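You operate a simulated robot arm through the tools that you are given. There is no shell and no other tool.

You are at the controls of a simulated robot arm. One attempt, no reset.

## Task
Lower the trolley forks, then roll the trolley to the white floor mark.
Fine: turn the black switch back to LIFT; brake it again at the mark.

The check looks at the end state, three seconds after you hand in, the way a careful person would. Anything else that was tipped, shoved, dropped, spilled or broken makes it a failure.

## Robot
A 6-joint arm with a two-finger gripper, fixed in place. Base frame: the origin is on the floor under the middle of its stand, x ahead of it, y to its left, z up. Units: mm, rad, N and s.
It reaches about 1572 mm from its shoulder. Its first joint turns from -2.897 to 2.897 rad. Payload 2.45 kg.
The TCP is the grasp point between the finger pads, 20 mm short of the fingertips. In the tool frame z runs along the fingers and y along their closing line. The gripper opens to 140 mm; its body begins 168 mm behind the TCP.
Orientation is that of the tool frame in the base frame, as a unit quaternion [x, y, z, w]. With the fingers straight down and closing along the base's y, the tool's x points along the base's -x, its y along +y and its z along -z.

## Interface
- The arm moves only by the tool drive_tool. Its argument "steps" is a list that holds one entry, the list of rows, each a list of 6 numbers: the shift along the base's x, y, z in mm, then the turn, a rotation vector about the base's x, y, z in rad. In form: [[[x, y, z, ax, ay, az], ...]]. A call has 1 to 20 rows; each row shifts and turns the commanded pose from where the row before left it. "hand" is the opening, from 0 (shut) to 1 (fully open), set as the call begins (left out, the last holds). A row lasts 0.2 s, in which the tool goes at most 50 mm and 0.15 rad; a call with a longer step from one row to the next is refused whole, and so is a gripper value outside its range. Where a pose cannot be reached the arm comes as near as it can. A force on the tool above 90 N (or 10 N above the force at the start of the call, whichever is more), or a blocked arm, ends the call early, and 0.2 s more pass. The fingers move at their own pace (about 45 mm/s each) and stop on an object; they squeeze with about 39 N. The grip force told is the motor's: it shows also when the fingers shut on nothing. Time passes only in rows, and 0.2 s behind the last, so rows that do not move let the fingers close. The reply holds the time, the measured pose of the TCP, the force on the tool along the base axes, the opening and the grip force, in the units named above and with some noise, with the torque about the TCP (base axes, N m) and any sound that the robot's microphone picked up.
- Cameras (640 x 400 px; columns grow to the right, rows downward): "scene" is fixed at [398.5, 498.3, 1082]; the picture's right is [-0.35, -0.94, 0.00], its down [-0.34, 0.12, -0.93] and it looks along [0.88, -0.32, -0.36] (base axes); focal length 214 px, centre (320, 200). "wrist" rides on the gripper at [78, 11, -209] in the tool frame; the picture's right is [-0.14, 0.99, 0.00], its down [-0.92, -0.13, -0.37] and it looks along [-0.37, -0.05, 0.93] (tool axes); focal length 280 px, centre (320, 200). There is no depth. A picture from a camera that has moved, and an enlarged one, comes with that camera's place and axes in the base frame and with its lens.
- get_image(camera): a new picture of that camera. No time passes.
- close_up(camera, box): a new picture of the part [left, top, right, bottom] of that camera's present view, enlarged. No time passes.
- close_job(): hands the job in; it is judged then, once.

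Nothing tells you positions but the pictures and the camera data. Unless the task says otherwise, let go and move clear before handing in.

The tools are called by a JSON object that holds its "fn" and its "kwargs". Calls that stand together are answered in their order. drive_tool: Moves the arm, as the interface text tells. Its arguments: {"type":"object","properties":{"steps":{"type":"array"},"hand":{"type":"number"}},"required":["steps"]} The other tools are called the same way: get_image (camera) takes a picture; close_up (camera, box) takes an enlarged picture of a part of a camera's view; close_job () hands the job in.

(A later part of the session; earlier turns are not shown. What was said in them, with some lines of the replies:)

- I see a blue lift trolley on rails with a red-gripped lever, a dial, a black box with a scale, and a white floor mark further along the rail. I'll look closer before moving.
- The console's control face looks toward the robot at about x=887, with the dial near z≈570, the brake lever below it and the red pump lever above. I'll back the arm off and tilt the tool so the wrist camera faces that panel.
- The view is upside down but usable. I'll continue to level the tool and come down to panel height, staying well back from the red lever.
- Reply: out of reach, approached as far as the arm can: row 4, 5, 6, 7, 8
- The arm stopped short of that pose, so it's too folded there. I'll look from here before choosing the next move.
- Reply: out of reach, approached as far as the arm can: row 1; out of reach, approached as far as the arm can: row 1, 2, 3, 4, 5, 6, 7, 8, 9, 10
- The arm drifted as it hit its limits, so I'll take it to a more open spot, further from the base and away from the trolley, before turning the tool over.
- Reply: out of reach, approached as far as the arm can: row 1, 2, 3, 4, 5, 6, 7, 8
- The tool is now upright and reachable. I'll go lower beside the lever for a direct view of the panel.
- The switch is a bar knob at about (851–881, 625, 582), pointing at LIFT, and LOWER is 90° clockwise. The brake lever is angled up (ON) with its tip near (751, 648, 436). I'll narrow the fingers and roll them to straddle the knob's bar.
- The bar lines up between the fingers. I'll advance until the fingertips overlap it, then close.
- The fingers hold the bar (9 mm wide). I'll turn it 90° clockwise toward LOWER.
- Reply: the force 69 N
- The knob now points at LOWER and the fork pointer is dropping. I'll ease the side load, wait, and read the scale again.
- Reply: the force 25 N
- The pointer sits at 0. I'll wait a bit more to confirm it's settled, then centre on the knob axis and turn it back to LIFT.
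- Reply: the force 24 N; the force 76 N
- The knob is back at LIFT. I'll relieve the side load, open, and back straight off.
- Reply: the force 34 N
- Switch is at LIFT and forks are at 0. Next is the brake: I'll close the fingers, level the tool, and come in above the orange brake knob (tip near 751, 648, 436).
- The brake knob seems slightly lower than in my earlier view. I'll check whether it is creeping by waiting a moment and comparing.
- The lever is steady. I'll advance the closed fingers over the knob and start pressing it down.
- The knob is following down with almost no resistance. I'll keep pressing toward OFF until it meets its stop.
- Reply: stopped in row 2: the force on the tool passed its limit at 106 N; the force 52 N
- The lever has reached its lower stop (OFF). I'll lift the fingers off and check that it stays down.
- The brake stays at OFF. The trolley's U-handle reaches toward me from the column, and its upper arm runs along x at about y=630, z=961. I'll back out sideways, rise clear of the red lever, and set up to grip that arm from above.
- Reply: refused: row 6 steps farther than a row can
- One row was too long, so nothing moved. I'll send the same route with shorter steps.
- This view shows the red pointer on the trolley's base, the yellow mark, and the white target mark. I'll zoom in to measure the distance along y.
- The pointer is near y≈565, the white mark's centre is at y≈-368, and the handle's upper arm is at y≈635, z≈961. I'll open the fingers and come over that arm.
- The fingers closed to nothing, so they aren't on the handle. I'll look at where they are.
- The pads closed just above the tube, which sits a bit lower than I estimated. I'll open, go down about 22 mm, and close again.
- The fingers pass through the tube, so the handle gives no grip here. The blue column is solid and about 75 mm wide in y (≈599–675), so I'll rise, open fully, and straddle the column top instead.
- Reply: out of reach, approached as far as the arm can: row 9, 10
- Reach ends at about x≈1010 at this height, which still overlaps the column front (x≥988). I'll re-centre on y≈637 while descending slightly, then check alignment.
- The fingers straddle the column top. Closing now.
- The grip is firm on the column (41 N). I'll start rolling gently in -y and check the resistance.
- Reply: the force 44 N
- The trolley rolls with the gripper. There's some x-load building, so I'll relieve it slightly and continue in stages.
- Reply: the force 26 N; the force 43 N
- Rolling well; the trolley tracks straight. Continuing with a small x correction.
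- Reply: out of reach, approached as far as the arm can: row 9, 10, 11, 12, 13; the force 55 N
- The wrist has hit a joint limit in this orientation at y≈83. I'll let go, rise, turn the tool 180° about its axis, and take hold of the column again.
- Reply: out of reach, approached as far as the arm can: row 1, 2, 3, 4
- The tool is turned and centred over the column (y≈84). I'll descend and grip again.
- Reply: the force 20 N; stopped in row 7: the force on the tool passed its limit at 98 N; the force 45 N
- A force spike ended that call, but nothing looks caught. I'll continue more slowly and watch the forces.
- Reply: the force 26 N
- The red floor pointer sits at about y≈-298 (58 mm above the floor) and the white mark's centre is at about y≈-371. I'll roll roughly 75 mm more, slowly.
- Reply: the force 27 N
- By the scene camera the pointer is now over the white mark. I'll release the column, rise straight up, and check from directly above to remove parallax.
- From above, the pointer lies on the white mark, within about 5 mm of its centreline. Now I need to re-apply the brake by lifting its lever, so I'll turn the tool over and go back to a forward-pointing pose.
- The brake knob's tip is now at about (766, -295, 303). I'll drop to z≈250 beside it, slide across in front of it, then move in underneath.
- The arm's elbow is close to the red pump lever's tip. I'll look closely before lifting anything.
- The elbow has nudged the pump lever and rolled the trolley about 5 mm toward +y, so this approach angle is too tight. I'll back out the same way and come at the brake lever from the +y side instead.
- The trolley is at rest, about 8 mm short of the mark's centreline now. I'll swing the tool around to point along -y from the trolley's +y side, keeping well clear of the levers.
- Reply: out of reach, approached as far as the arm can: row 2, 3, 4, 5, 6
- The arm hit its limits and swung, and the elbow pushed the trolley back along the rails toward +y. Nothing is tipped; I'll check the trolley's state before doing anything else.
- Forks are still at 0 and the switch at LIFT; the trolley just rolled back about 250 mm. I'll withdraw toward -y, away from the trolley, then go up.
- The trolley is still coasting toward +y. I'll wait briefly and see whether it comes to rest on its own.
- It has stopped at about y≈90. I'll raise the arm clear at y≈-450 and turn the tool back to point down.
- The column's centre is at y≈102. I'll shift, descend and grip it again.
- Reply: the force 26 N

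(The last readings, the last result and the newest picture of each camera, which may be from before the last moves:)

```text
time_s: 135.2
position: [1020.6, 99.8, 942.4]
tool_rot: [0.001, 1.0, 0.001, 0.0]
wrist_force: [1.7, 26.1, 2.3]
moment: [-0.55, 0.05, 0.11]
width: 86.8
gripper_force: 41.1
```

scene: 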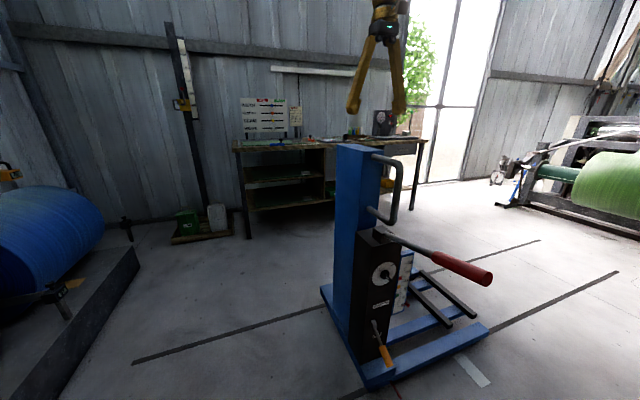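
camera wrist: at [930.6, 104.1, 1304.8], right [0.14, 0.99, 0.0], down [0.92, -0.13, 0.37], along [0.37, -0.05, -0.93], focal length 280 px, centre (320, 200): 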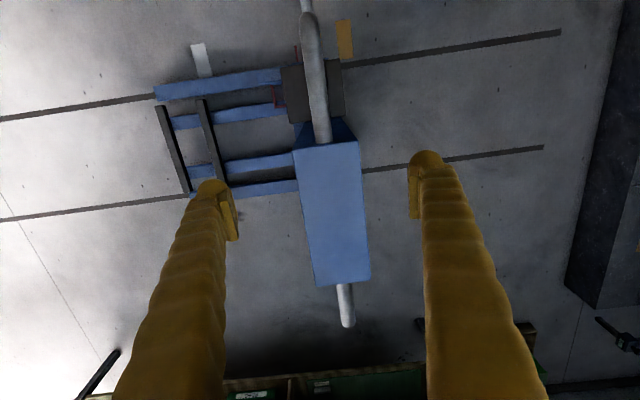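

{"fn": "drive_tool", "kwargs": {"steps": [[[0, -3, 0, 0, 0, 0], [0, -6, 0, 0, 0, 0], [0, -9, 0, 0, 0, 0], [0, -12, 0, 0, 0, 0], [0, -12, 0, 0, 0, 0], [0, -12, 0, 0, 0, 0], [0, -12, 0, 0, 0, 0], [0, -12, 0, 0, 0, 0], [0, -12, 0, 0, 0, 0], [0, -12, 0, 0, 0, 0], [0, -12, 0, 0, 0, 0], [0, -12, 0, 0, 0, 0], [0, -12, 0, 0, 0, 0], [0, -12, 0, 0, 0, 0], [0, -12, 0, 0, 0, 0], [0, -12, 0, 0, 0, 0], [0, -9, 0, 0, 0, 0], [0, -6, 0, 0, 0, 0], [0, -3, 0, 0, 0, 0]]]}}

{"fn": "get_image", "kwargs": {"camera": "scene"}}

```text
time_s: 139.2
position: [1020.7, -92.7, 942.0]
tool_rot: [0.001, 1.0, 0.001, 0.0]
wrist_force: [-7.2, 8.0, 11.1]
moment: [-0.36, 0.09, -0.63]
width: 86.6
gripper_force: 44.9
```

```text
taken
```

scene: 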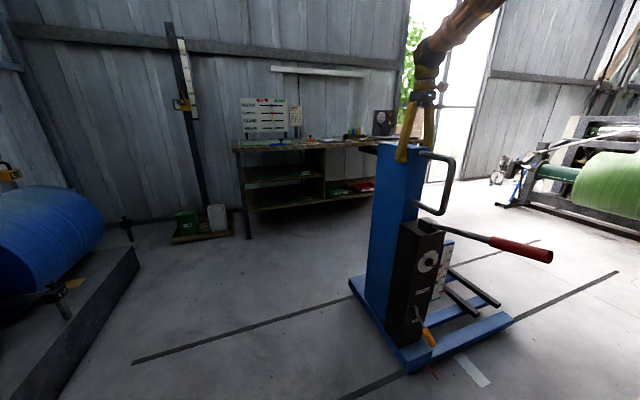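

{"fn": "drive_tool", "kwargs": {"steps": [[[0, -3, 0, 0, 0, 0], [0, -6, 0, 0, 0, 0], [0, -9, 0, 0, 0, 0], [0, -12, 0, 0, 0, 0], [0, -12, 0, 0, 0, 0], [0, -12, 0, 0, 0, 0], [0, -12, 0, 0, 0, 0], [0, -12, 0, 0, 0, 0], [0, -12, 0, 0, 0, 0], [0, -12, 0, 0, 0, 0], [0, -12, 0, 0, 0, 0], [0, -12, 0, 0, 0, 0], [0, -12, 0, 0, 0, 0], [0, -12, 0, 0, 0, 0], [0, -12, 0, 0, 0, 0], [0, -12, 0, 0, 0, 0], [0, -12, 0, 0, 0, 0], [0, -9, 0, 0, 0, 0], [0, -6, 0, 0, 0, 0], [0, -3, 0, 0, 0, 0]]]}}

{"fn": "drive_tool", "kwargs": {"steps": [[[0, -1, 0, 0, 0, 0], [0, -1, 0, 0, 0, 0], [0, -1, 0, 0, 0, 0], [0, 0, 0, 0, 0, 0], [0, 0, 0, 0, 0, 0], [0, 0, 0, 0, 0, 0]]]}}

{"fn": "close_up", "kwargs": {"camera": "scene", "box": [430, 330, 510, 390]}}

```text
time_s: 143.4
position: [1023.3, -298.1, 943.3]
tool_rot: [0.001, 1.0, 0.0, 0.001]
wrist_force: [23.5, -5.2, 0.9]
moment: [-0.21, 0.35, -0.03]
width: 86.8
gripper_force: 45.0
```

```text
time_s: 144.8
position: [1022.9, -298.2, 942.9]
tool_rot: [0.001, 1.0, 0.0, 0.001]
wrist_force: [24.1, 27.2, 19.7]
moment: [-0.38, 0.58, 0.22]
width: 86.8
gripper_force: 44.9
```

```text
6.67 times, centred on (470, 360) of scene
camera zoom: at [398.5, 498.3, 1082.0], right [-0.35, -0.94, 0.0], down [-0.34, 0.12, -0.93], along [0.88, -0.32, -0.36], focal length 1430 px, centre (-680, -867)
```

zoom: 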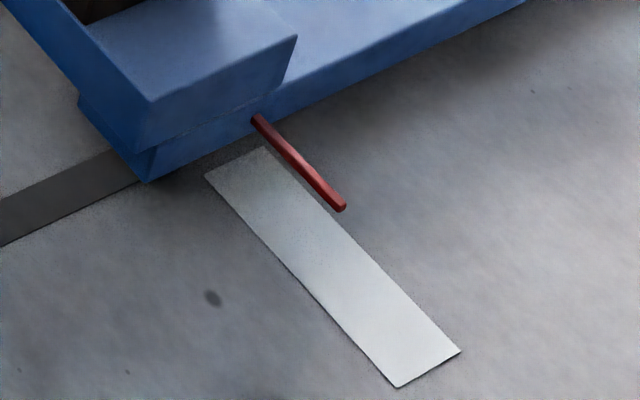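

The pointer is now essentially centred on the white mark. I'll release gently, rise, and check that the trolley stays put.

{"fn": "drive_tool", "kwargs": {"steps": [[[0, 1, 0, 0, 0, 0], [0, 0, 0, 0, 0, 0]]]}}

{"fn": "drive_tool", "kwargs": {"steps": [[[0, 0, 0, 0, 0, 0], [0, 0, 0, 0, 0, 0], [0, 0, 0, 0, 0, 0], [0, 0, 0, 0, 0, 0], [0, 0, 15, 0, 0, 0], [0, 0, 30, 0, 0, 0], [0, 0, 40, 0, 0, 0], [0, 0, 40, 0, 0, 0], [0, 0, 30, 0, 0, 0]]], "hand": 1.0}}

{"fn": "close_up", "kwargs": {"camera": "scene", "box": [430, 330, 510, 390]}}

```text
time_s: 145.4
position: [1022.6, -298.9, 942.9]
tool_rot: [0.002, 1.0, 0.001, 0.002]
wrist_force: [22.5, 28.3, 24.0]
moment: [-0.45, 0.54, 0.26]
width: 86.8
gripper_force: 44.6
```

```text
time_s: 147.4
position: [1023.5, -298.8, 1095.8]
tool_rot: [0.002, 1.0, 0.0, 0.0]
wrist_force: [0.0, 0.9, -0.4]
moment: [-0.02, 0.05, -0.01]
width: 139.9
gripper_force: 0.1
```

```text
6.67 times, centred on (470, 360) of scene
camera zoom: at [398.5, 498.3, 1082.0], right [-0.35, -0.94, 0.0], down [-0.34, 0.12, -0.93], along [0.88, -0.32, -0.36], focal length 1430 px, centre (-680, -867)
```

zoom: 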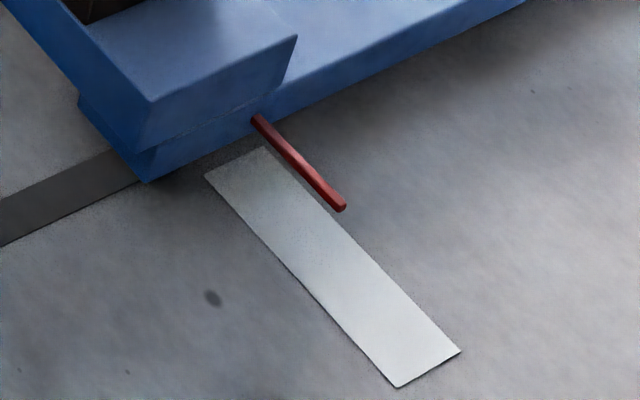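

The trolley stayed in place. Now I'll go high to its +y side and roll the tool to point along -y.

{"fn": "drive_tool", "kwargs": {"steps": [[[-19, 40, 5, 0, 0, 0], [-19, 40, 5, 0, 0, 0], [-19, 40, 5, 0, 0, 0], [-19, 40, 5, 0, 0, 0], [-19, 40, 0, 0, 0, 0], [-19, 40, 0, 0, 0, 0], [-19, 40, 0, 0, 0, 0], [-19, 40, 0, 0, 0, 0], [-19, 40, 0, 0, 0, 0], [0, 40, 0, 0, 0, 0], [0, 40, 0, 0, 0, 0]]], "hand": 0.0}}

{"fn": "drive_tool", "kwargs": {"steps": [[[0, 0, 0, -0.14, 0, 0], [0, 0, 0, -0.14, 0, 0], [0, 0, 0, -0.14, 0, 0], [0, 0, 0, -0.14, 0, 0], [0, 0, 0, -0.14, 0, 0]]]}}

```text
time_s: 149.8
position: [852.7, 140.2, 1118.9]
tool_rot: [0.002, 1.0, 0.001, 0.0]
wrist_force: [0.0, -0.5, -0.3]
moment: [-0.03, -0.02, 0.06]
width: 0.0
gripper_force: 29.6
```

```text
time_s: 151.0
position: [850.9, 140.3, 1117.7]
tool_rot: [0.002, 0.939, -0.343, 0.001]
wrist_force: [-0.2, 0.1, 0.6]
moment: [0.02, -0.02, 0.03]
width: 0.0
gripper_force: 29.5
```

{"fn": "drive_tool", "kwargs": {"steps": [[[0, 0, -5, -0.145, 0, 0], [0, 0, -5, -0.145, 0, 0], [0, 0, -5, -0.145, 0, 0], [0, 0, -5, -0.145, 0, 0], [0, 0, -5, -0.145, 0, 0], [0, 0, -5, -0.146, 0, 0]]]}}

{"fn": "get_image", "kwargs": {"camera": "scene"}}

{"fn": "get_image", "kwargs": {"camera": "wrist"}}

```text
time_s: 152.4
position: [850.3, 139.8, 1087.7]
tool_rot: [-0.001, -0.707, 0.708, -0.001]
wrist_force: [-0.4, 0.6, 0.5]
moment: [0.05, 0.0, 0.02]
width: 0.1
gripper_force: 29.3
```

```text
taken
```

scene: 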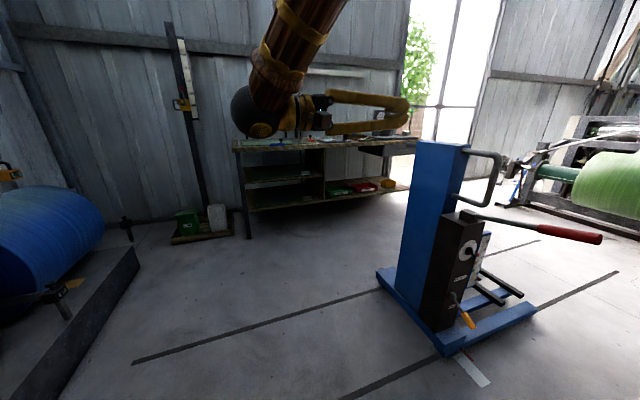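

```text
taken
camera wrist: at [774.5, 349.4, 1075.4], right [0.14, 0.0, -0.99], down [0.92, 0.37, 0.13], along [0.37, -0.93, 0.05], focal length 280 px, centre (320, 200)
```

wrist: 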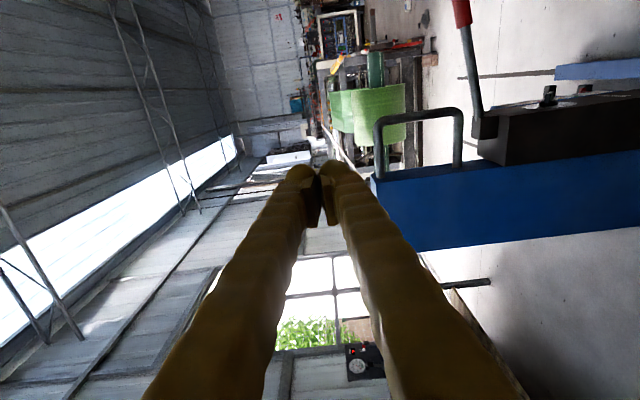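

The tool points along -y with no limits hit. I'll descend in stages on the trolley's open +y side.

{"fn": "drive_tool", "kwargs": {"steps": [[[-8, 0, -40, 0, 0, 0], [-8, 0, -40, 0, 0, 0], [-8, 0, -40, 0, 0, 0], [-8, 0, -40, 0, 0, 0], [-8, 0, -40, 0, 0, 0], [-8, 0, -40, 0, 0, 0], [-8, 0, -40, 0, 0, 0], [-8, 0, -40, 0, 0, 0], [-8, 0, -40, 0, 0, 0], [-8, 0, -40, 0, 0, 0]]]}}

{"fn": "get_image", "kwargs": {"camera": "scene"}}

{"fn": "get_image", "kwargs": {"camera": "wrist"}}

```text
time_s: 154.6
position: [770.9, 139.5, 688.6]
tool_rot: [-0.001, -0.707, 0.707, -0.001]
wrist_force: [-0.7, 0.8, 0.8]
moment: [0.06, 0.02, -0.05]
width: 0.0
gripper_force: 29.2
```

```text
taken
```

scene: 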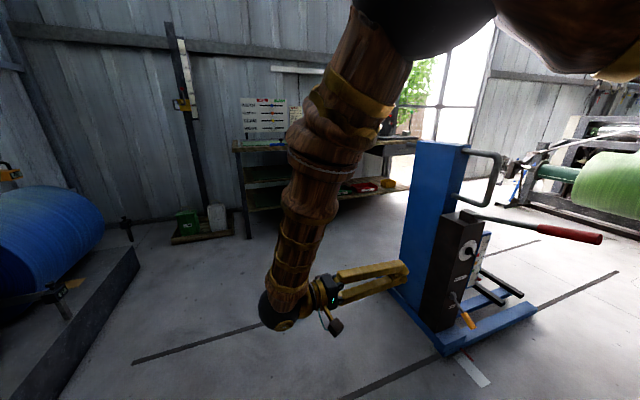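

```text
taken
camera wrist: at [692.4, 349.2, 675.7], right [0.14, 0.0, -0.99], down [0.92, 0.37, 0.13], along [0.37, -0.93, 0.05], focal length 280 px, centre (320, 200)
```

wrist: 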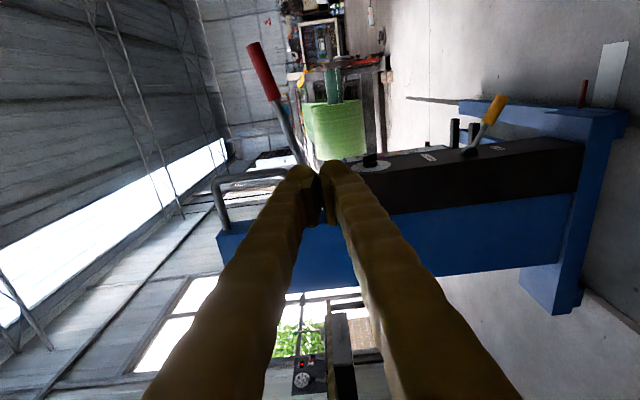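

{"fn": "drive_tool", "kwargs": {"steps": [[[0, 0, -40, 0, 0, 0], [0, 0, -40, 0, 0, 0], [0, 0, -40, 0, 0, 0], [0, 0, -40, 0, 0, 0], [0, 0, -40, 0, 0, 0], [0, 0, -40, 0, 0, 0]]]}}

{"fn": "drive_tool", "kwargs": {"steps": [[[0, 0, -40, 0, 0, 0], [0, 0, -40, 0, 0, 0], [0, 0, -40, 0, 0, 0], [0, 0, -40, 0, 0, 0], [0, 0, -40, 0, 0, 0], [0, 0, -12, 0, 0, 0]]]}}

{"fn": "get_image", "kwargs": {"camera": "scene"}}

{"fn": "get_image", "kwargs": {"camera": "wrist"}}

```text
time_s: 156.0
position: [772.3, 145.7, 448.1]
tool_rot: [0.001, 0.708, -0.707, 0.001]
wrist_force: [0.9, 1.0, -0.8]
moment: [0.09, 0.0, -0.01]
width: 0.0
gripper_force: 29.6
```

```text
time_s: 157.4
position: [770.3, 140.5, 235.0]
tool_rot: [0.001, 0.707, -0.707, 0.002]
wrist_force: [0.1, 0.7, 0.5]
moment: [0.03, 0.01, 0.02]
width: 0.0
gripper_force: 29.4
```

```text
taken
```

scene: 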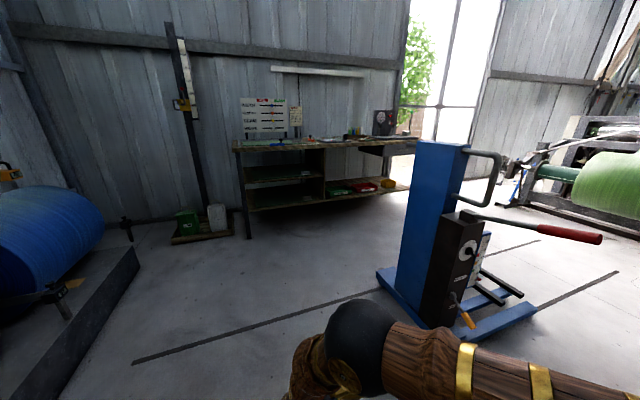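

```text
taken
camera wrist: at [693.6, 351.1, 222.7], right [0.14, 0.0, -0.99], down [0.92, 0.37, 0.13], along [0.37, -0.93, 0.05], focal length 280 px, centre (320, 200)
```

wrist: 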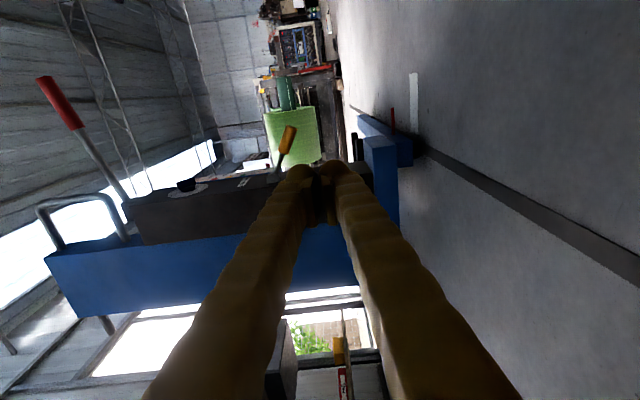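

I'm level with the underside of the brake knob (tip at about 770, -289, 301). I'll advance along -y at x≈780 so the fingers pass under it.

{"fn": "drive_tool", "kwargs": {"steps": [[[2, -35, 0, 0, 0, 0], [2, -35, 0, 0, 0, 0], [2, -35, 0, 0, 0, 0], [2, -35, 0, 0, 0, 0], [2, -35, 0, 0, 0, 0], [0, -35, 0, 0, 0, 0], [0, -35, 0, 0, 0, 0], [0, -35, 0, 0, 0, 0]]]}}

{"fn": "get_image", "kwargs": {"camera": "scene"}}

{"fn": "get_image", "kwargs": {"camera": "wrist"}}

```text
time_s: 159.2
position: [784.0, -138.4, 237.9]
tool_rot: [0.001, 0.708, -0.706, 0.002]
wrist_force: [0.7, -0.3, -0.1]
moment: [-0.02, -0.02, -0.02]
width: 0.1
gripper_force: 29.4
```

```text
taken
```

scene: 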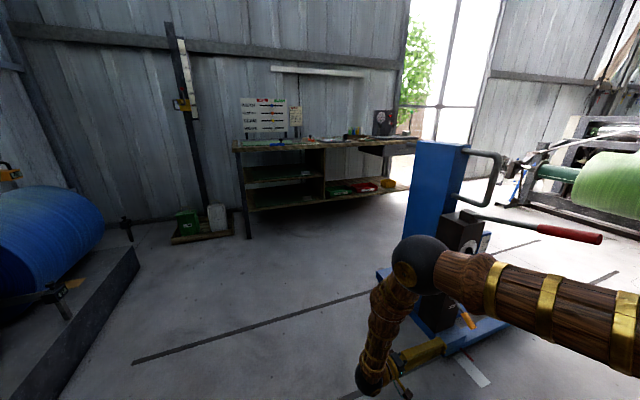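

```text
taken
camera wrist: at [706.5, 70.4, 225.1], right [0.14, 0.0, -0.99], down [0.92, 0.37, 0.13], along [0.37, -0.93, 0.05], focal length 280 px, centre (320, 200)
```

wrist: 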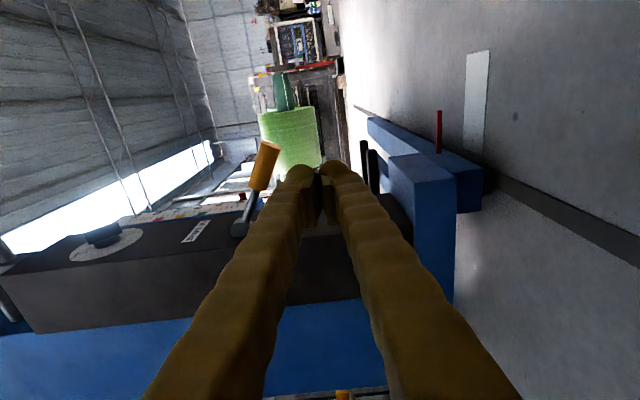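

{"fn": "drive_tool", "kwargs": {"steps": [[[0, -20, -1, 0, 0, 0], [0, -20, -1, 0, 0, 0], [0, -20, -1, 0, 0, 0], [0, -20, 0, 0, 0, 0]]]}}

{"fn": "get_image", "kwargs": {"camera": "scene"}}

{"fn": "get_image", "kwargs": {"camera": "wrist"}}

```text
time_s: 160.2
position: [779.9, -221.6, 231.3]
tool_rot: [0.002, 0.707, -0.707, 0.001]
wrist_force: [-0.2, 0.2, 0.4]
moment: [0.01, -0.03, -0.01]
width: 0.0
gripper_force: 29.1
```

```text
taken
```

scene: 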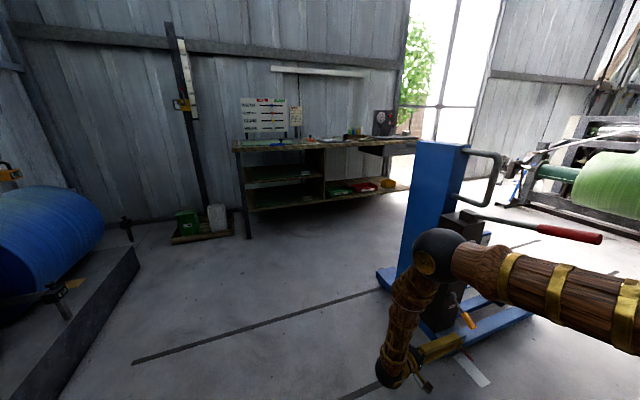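

```text
taken
camera wrist: at [702.1, -11.3, 219.9], right [0.14, 0.0, -0.99], down [0.92, 0.37, 0.13], along [0.37, -0.93, 0.05], focal length 280 px, centre (320, 200)
```

wrist: 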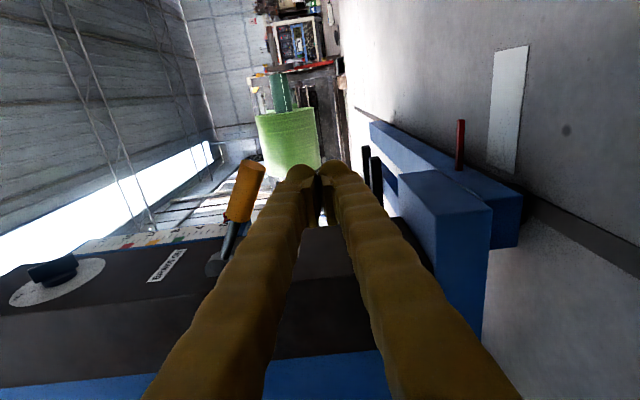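

{"fn": "drive_tool", "kwargs": {"steps": [[[0, -20, 0, 0, 0, 0], [0, -20, 0, 0, 0, 0], [0, -20, 0, 0, 0, 0], [0, -12, 0, 0, 0, 0]]]}}

{"fn": "get_image", "kwargs": {"camera": "scene"}}

{"fn": "get_image", "kwargs": {"camera": "wrist"}}

{"fn": "close_up", "kwargs": {"camera": "scene", "box": [430, 270, 530, 400]}}

```text
time_s: 161.2
position: [780.2, -291.6, 232.3]
tool_rot: [0.001, 0.707, -0.707, 0.002]
wrist_force: [0.3, 0.1, 0.0]
moment: [0.0, 0.01, 0.02]
width: 0.1
gripper_force: 29.7
```

```text
taken
```

scene: 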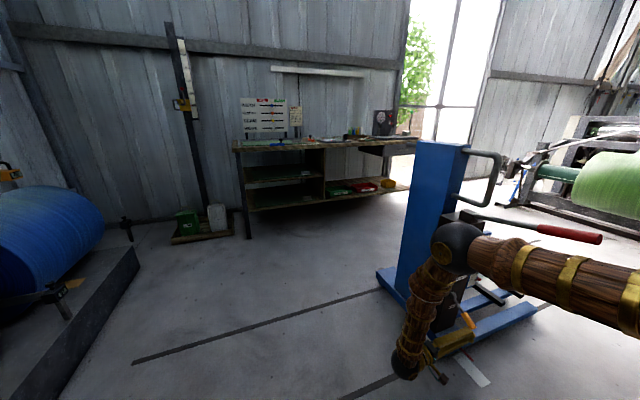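

```text
taken
camera wrist: at [702.4, -81.4, 221.0], right [0.14, 0.0, -0.99], down [0.92, 0.37, 0.13], along [0.37, -0.93, 0.05], focal length 280 px, centre (320, 200)
```

wrist: 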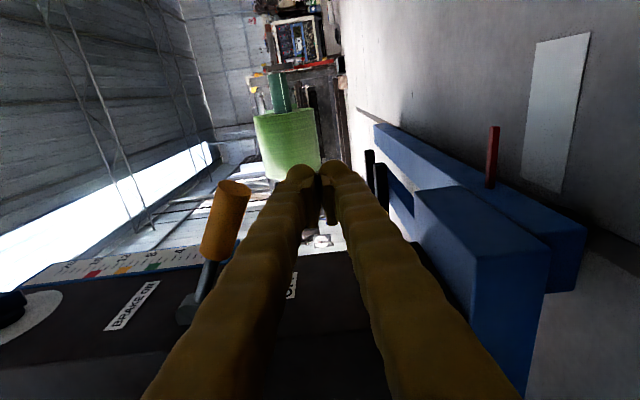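

```text
3.08 times, centred on (480, 335) of scene
camera zoom: at [398.5, 498.3, 1082.0], right [-0.35, -0.94, 0.0], down [-0.34, 0.12, -0.93], along [0.88, -0.32, -0.36], focal length 660 px, centre (-172, -215)
```

zoom: 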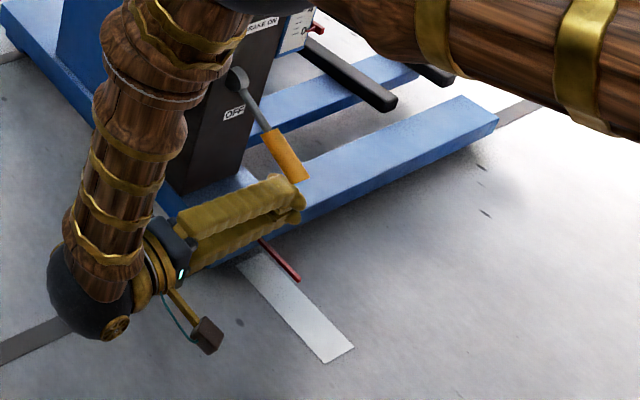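

The fingers are under the brake knob and the elbow is well clear of the pump lever. I'll lift slowly and watch the forces.

{"fn": "drive_tool", "kwargs": {"steps": [[[0, 0, 8, 0, 0, 0], [0, 0, 8, 0, 0, 0], [0, 0, 8, 0, 0, 0], [0, 0, 8, 0, 0, 0], [0, 0, 8, 0, 0, 0], [0, 0, 8, 0, 0, 0], [0, 0, 8, 0, 0, 0]]]}}

{"fn": "get_image", "kwargs": {"camera": "wrist"}}

{"fn": "close_up", "kwargs": {"camera": "scene", "box": [430, 270, 530, 400]}}

```text
time_s: 162.8
position: [782.8, -291.8, 287.8]
tool_rot: [-0.001, -0.707, 0.707, -0.001]
wrist_force: [-0.7, -0.7, -2.1]
moment: [0.0, -0.01, 0.0]
width: 0.2
gripper_force: 29.5
```

```text
taken
camera wrist: at [704.6, -81.5, 276.8], right [0.14, 0.0, -0.99], down [0.92, 0.37, 0.13], along [0.37, -0.93, 0.05], focal length 280 px, centre (320, 200)
```

wrist: 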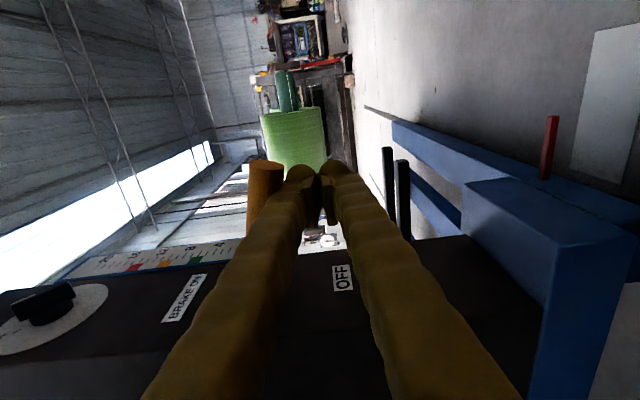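

```text
3.08 times, centred on (480, 335) of scene
camera zoom: at [398.5, 498.3, 1082.0], right [-0.35, -0.94, 0.0], down [-0.34, 0.12, -0.93], along [0.88, -0.32, -0.36], focal length 660 px, centre (-172, -215)
```

zoom: 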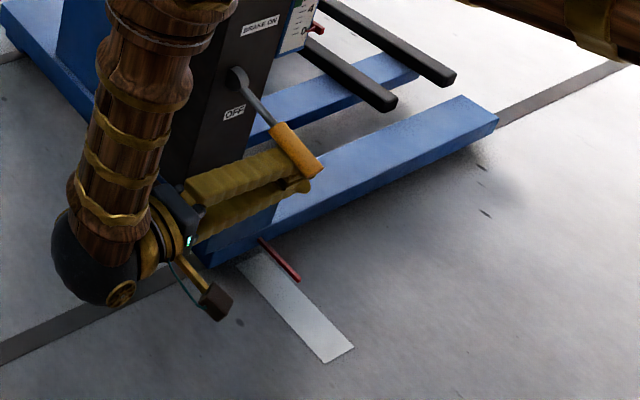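

The lever is rising with the fingers. Continuing upward.

{"fn": "drive_tool", "kwargs": {"steps": [[[0, 0, 8, 0, 0, 0], [0, 0, 8, 0, 0, 0], [0, 0, 8, 0, 0, 0], [0, 0, 8, 0, 0, 0], [0, 0, 8, 0, 0, 0]]]}}

{"fn": "get_image", "kwargs": {"camera": "wrist"}}

{"fn": "close_up", "kwargs": {"camera": "scene", "box": [430, 250, 530, 380]}}

```text
time_s: 164.0
position: [781.7, -288.8, 327.8]
tool_rot: [0.002, 0.707, -0.707, 0.001]
wrist_force: [-2.4, -1.5, -3.1]
moment: [-0.02, -0.03, 0.0]
width: 0.0
gripper_force: 29.1
```

```text
taken
camera wrist: at [704.6, -80.5, 316.9], right [0.14, 0.0, -0.99], down [0.92, 0.37, 0.13], along [0.37, -0.93, 0.05], focal length 280 px, centre (320, 200)
```

wrist: 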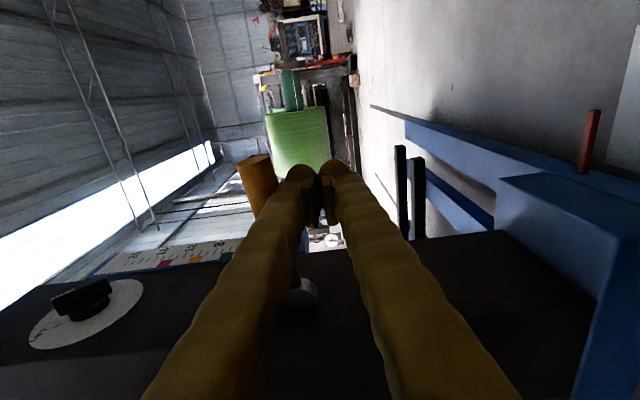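

```text
3.08 times, centred on (480, 315) of scene
camera zoom: at [398.5, 498.3, 1082.0], right [-0.35, -0.94, 0.0], down [-0.34, 0.12, -0.93], along [0.88, -0.32, -0.36], focal length 660 px, centre (-172, -154)
```

zoom: 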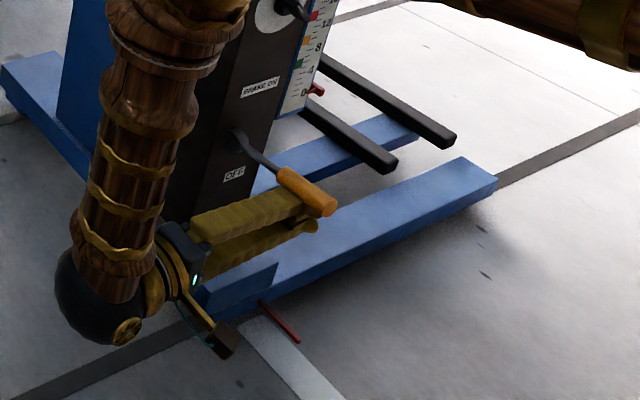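

{"fn": "drive_tool", "kwargs": {"steps": [[[0, 0, 6, 0, 0, 0], [0, 0, 6, 0, 0, 0], [0, 0, 6, 0, 0, 0], [0, 0, 6, 0, 0, 0]]]}}

{"fn": "get_image", "kwargs": {"camera": "wrist"}}

{"fn": "close_up", "kwargs": {"camera": "scene", "box": [430, 250, 530, 380]}}

```text
time_s: 165.0
position: [781.5, -291.6, 350.6]
tool_rot: [0.001, 0.707, -0.707, 0.002]
wrist_force: [0.7, -0.1, -2.9]
moment: [-0.04, 0.03, -0.02]
width: 0.1
gripper_force: 29.1
```

```text
taken
camera wrist: at [705.4, -81.7, 339.5], right [0.14, 0.0, -0.99], down [0.92, 0.37, 0.13], along [0.37, -0.93, 0.05], focal length 280 px, centre (320, 200)
```

wrist: 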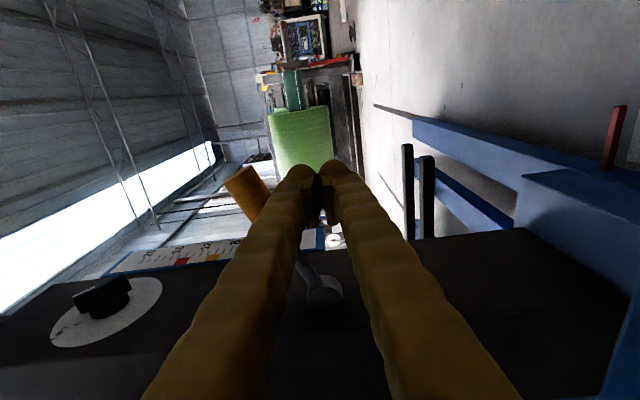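

```text
3.08 times, centred on (480, 315) of scene
camera zoom: at [398.5, 498.3, 1082.0], right [-0.35, -0.94, 0.0], down [-0.34, 0.12, -0.93], along [0.88, -0.32, -0.36], focal length 660 px, centre (-172, -154)
```

zoom: 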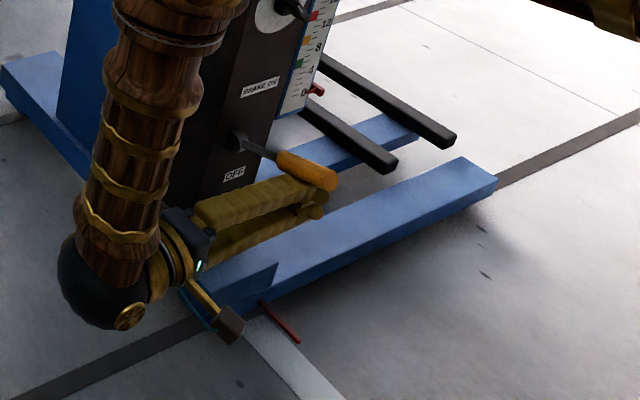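

{"fn": "drive_tool", "kwargs": {"steps": [[[0, 0, 5, 0, 0, 0], [0, 0, 5, 0, 0, 0], [0, 0, 5, 0, 0, 0]]]}}

{"fn": "drive_tool", "kwargs": {"steps": [[[0, 0, 4, 0, 0, 0], [0, 0, 4, 0, 0, 0]]]}}

{"fn": "get_image", "kwargs": {"camera": "wrist"}}

{"fn": "close_up", "kwargs": {"camera": "scene", "box": [430, 250, 530, 380]}}

```text
time_s: 165.8
position: [779.3, -290.0, 365.2]
tool_rot: [0.0, 0.708, -0.706, 0.0]
wrist_force: [-1.6, 3.6, -30.5]
moment: [-0.39, 0.4, 0.04]
width: 0.2
gripper_force: 29.3
```

```text
time_s: 166.3
position: [778.3, -292.7, 366.7]
tool_rot: [-0.001, 0.71, -0.704, -0.001]
wrist_force: [-5.9, 10.1, -23.4]
moment: [-0.51, 0.17, 0.23]
width: 0.1
gripper_force: 29.4
stopped in row 2: the force on the tool passed its limit at 98 N (the readings are from after the stop); the commanded pose is now the measured one
```

```text
taken
camera wrist: at [700.7, -82.2, 357.4], right [0.13, 0.01, -0.99], down [0.92, 0.37, 0.13], along [0.36, -0.93, 0.04], focal length 280 px, centre (320, 200)
```

wrist: 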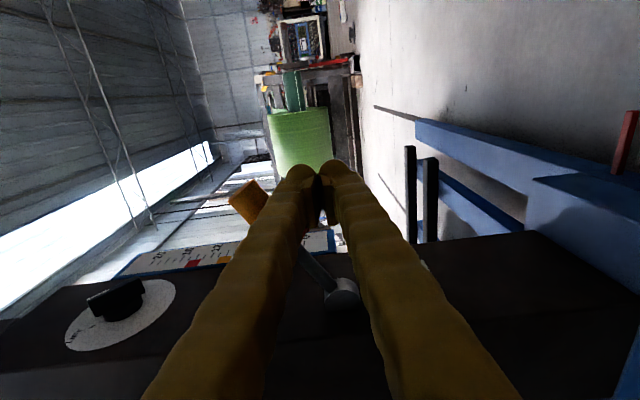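

```text
3.08 times, centred on (480, 315) of scene
camera zoom: at [398.5, 498.3, 1082.0], right [-0.35, -0.94, 0.0], down [-0.34, 0.12, -0.93], along [0.88, -0.32, -0.36], focal length 660 px, centre (-172, -154)
```

zoom: 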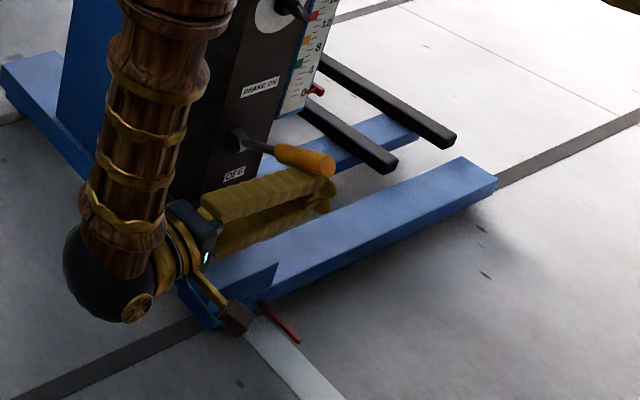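

The lever has reached its upper stop (ON). I'll lower the fingers off it and see whether it stays up.

{"fn": "drive_tool", "kwargs": {"steps": [[[0, 0, -5, 0, 0, 0], [0, 0, -10, 0, 0, 0], [0, 0, -15, 0, 0, 0], [0, 0, -15, 0, 0, 0], [0, 0, -15, 0, 0, 0], [0, 0, 0, 0, 0, 0]]]}}

{"fn": "get_image", "kwargs": {"camera": "wrist"}}

{"fn": "close_up", "kwargs": {"camera": "scene", "box": [430, 250, 530, 380]}}

```text
time_s: 167.7
position: [779.1, -291.0, 309.0]
tool_rot: [0.0, 0.71, -0.705, -0.001]
wrist_force: [0.8, 0.4, 0.8]
moment: [0.0, 0.0, 0.0]
width: 0.2
gripper_force: 28.6
```

```text
taken
camera wrist: at [701.6, -81.4, 298.9], right [0.14, 0.01, -0.99], down [0.92, 0.37, 0.13], along [0.36, -0.93, 0.04], focal length 280 px, centre (320, 200)
```

wrist: 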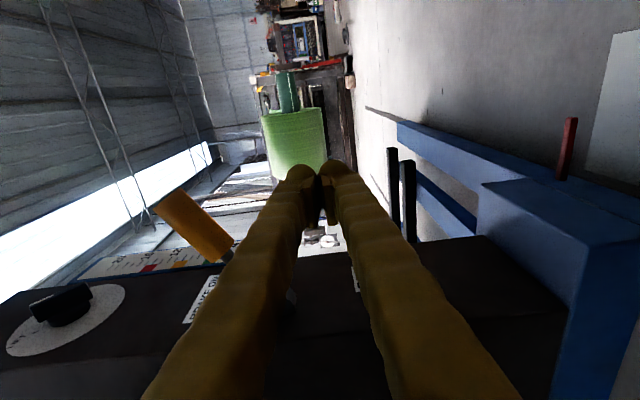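

```text
3.08 times, centred on (480, 315) of scene
camera zoom: at [398.5, 498.3, 1082.0], right [-0.35, -0.94, 0.0], down [-0.34, 0.12, -0.93], along [0.88, -0.32, -0.36], focal length 660 px, centre (-172, -154)
```

zoom: 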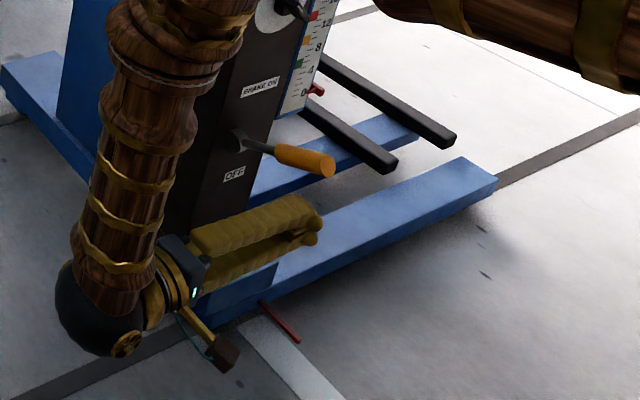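

The brake lever stays up at ON. I'll withdraw along +y, then go up clear.

{"fn": "drive_tool", "kwargs": {"steps": [[[0, 20, -2, 0, 0, 0], [0, 30, -2, 0, 0, 0], [0, 35, 0, 0, 0, 0], [0, 35, 0, 0, 0, 0], [0, 35, 0, 0, 0, 0], [0, 35, 0, 0, 0, 0], [0, 35, 0, 0, 0, 0], [0, 35, 0, 0, 0, 0], [0, 35, 0, 0, 0, 0], [0, 35, 0, 0, 0, 0], [0, 35, 0, 0, 0, 0], [0, 35, 0, 0, 0, 0], [0, 30, 0, 0, 0, 0]]]}}

{"fn": "drive_tool", "kwargs": {"steps": [[[0, 0, 40, 0, 0, 0], [0, 0, 40, 0, 0, 0], [0, 0, 40, 0, 0, 0], [0, 0, 40, 0, 0, 0], [0, 0, 40, 0, 0, 0], [0, 0, 40, 0, 0, 0], [0, 0, 40, 0, 0, 0], [0, 0, 40, 0, 0, 0], [0, 0, 40, 0, 0, 0], [8, 0, 40, 0, 0, 0], [8, 0, 40, 0, 0, 0], [8, 0, 40, 0, 0, 0], [8, 0, 40, 0, 0, 0], [8, 0, 40, 0, 0, 0], [8, 0, 40, 0, 0, 0], [8, 0, 40, 0, 0, 0], [8, 0, 40, 0, 0, 0], [8, 0, 40, 0, 0, 0], [8, 0, 40, 0, 0, 0]]]}}

{"fn": "get_image", "kwargs": {"camera": "scene"}}

{"fn": "close_up", "kwargs": {"camera": "scene", "box": [430, 330, 510, 390]}}

{"fn": "close_up", "kwargs": {"camera": "scene", "box": [400, 200, 560, 360]}}

```text
time_s: 170.5
position: [778.9, 139.6, 303.0]
tool_rot: [0.0, 0.709, -0.705, -0.001]
wrist_force: [0.6, 0.7, 0.4]
moment: [0.01, 0.0, 0.01]
width: 0.0
gripper_force: 29.7
```

```text
time_s: 174.5
position: [857.6, 139.0, 1065.2]
tool_rot: [0.001, 0.71, -0.705, -0.002]
wrist_force: [-0.2, 0.6, -0.9]
moment: [-0.04, 0.02, 0.02]
width: 0.2
gripper_force: 29.7
```

```text
taken
```

scene: 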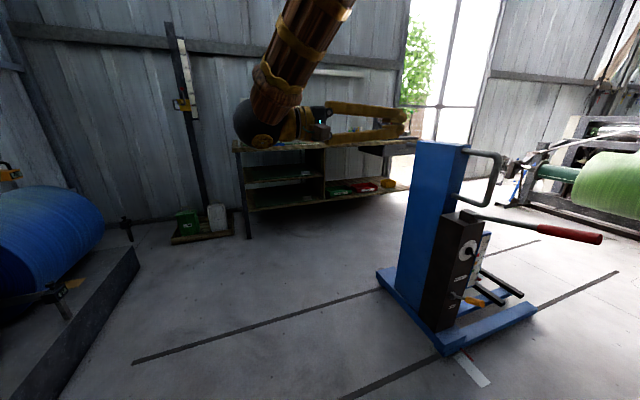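

```text
6.67 times, centred on (470, 360) of scene
camera zoom: at [398.5, 498.3, 1082.0], right [-0.35, -0.94, 0.0], down [-0.34, 0.12, -0.93], along [0.88, -0.32, -0.36], focal length 1430 px, centre (-680, -867)
```

zoom: 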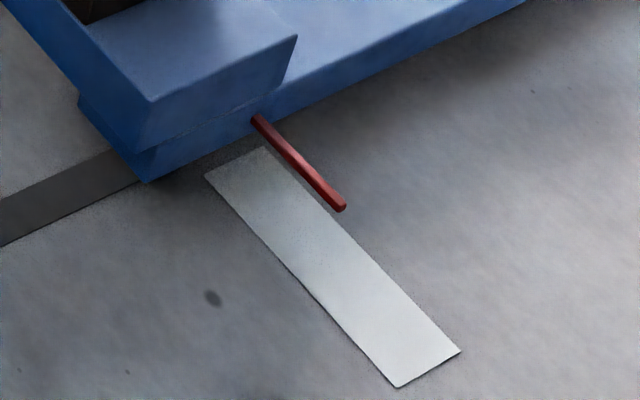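

```text
2.50 times, centred on (480, 280) of scene
camera zoom: at [398.5, 498.3, 1082.0], right [-0.35, -0.94, 0.0], down [-0.34, 0.12, -0.93], along [0.88, -0.32, -0.36], focal length 536 px, centre (-80, 0)
```

zoom: 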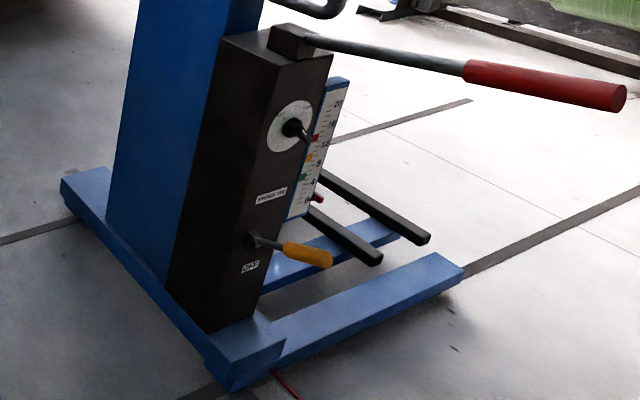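

{"fn": "close_up", "kwargs": {"camera": "scene", "box": [440, 225, 510, 300]}}

{"fn": "get_image", "kwargs": {"camera": "wrist"}}

```text
5.33 times, centred on (475, 262) of scene
camera zoom: at [398.5, 498.3, 1082.0], right [-0.35, -0.94, 0.0], down [-0.34, 0.12, -0.93], along [0.88, -0.32, -0.36], focal length 1144 px, centre (-507, -133)
```

zoom: 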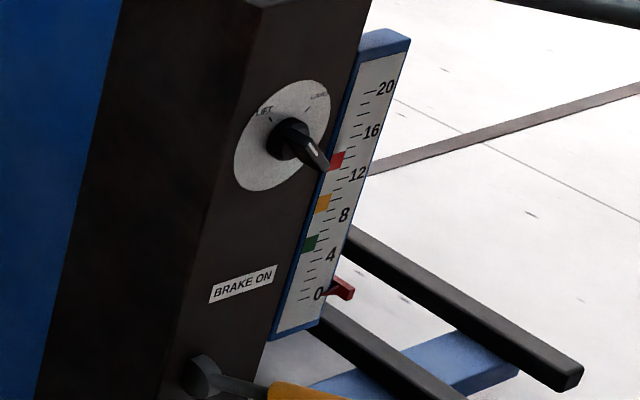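

```text
taken
camera wrist: at [781.5, 348.4, 1054.5], right [0.14, 0.01, -0.99], down [0.92, 0.37, 0.13], along [0.36, -0.93, 0.04], focal length 280 px, centre (320, 200)
```

wrist: 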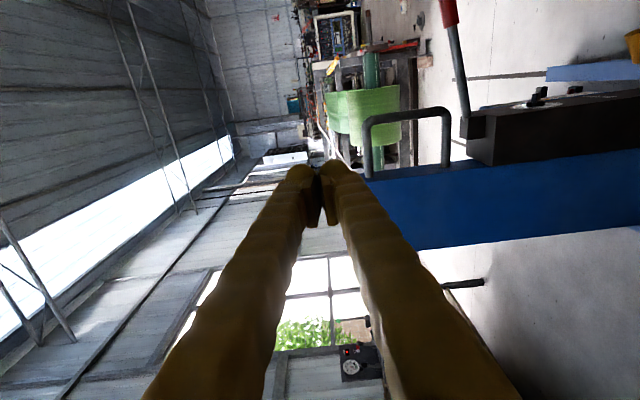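

The forks read 0, the switch points at LIFT and the brake lever is up at ON. The trolley's pointer sits on the centreline of the white mark, and the arm is clear. I'm handing in the job.

{"fn": "close_job", "kwargs": {}}

```text
The job is handed in.
```

The forks are lowered, and the trolley is parked and braked at the white floor mark. I handed the job in, but no verdict has come back yet.

- **Forks:** the scale pointer reads 0.
- **Switch:** it is back at LIFT. I last saw it clearly from the front before the second roll, and nothing touched it after that. The final side view looks the same.
- **Position:** the trolley's red pointer is within a few millimetres of the mark's centreline. That comes from the fixed camera, compared with an earlier view from straight above; I didn't repeat the overhead check at the end.
- **Brake:** I pushed the lever up to its stop at ON, and it stayed there when I let go.

**Trolley pushed off the mark:** the first time it was there, unbraked, the robot's elbow pushed it back along the rails toward where it started. The elbow most likely hit the red pump lever. The trolley stopped on its own, and I rolled it back to the mark before braking. Nothing was tipped or dropped, and the forks stayed at 0.

The arm is clear of the trolley, and the gripper is empty.
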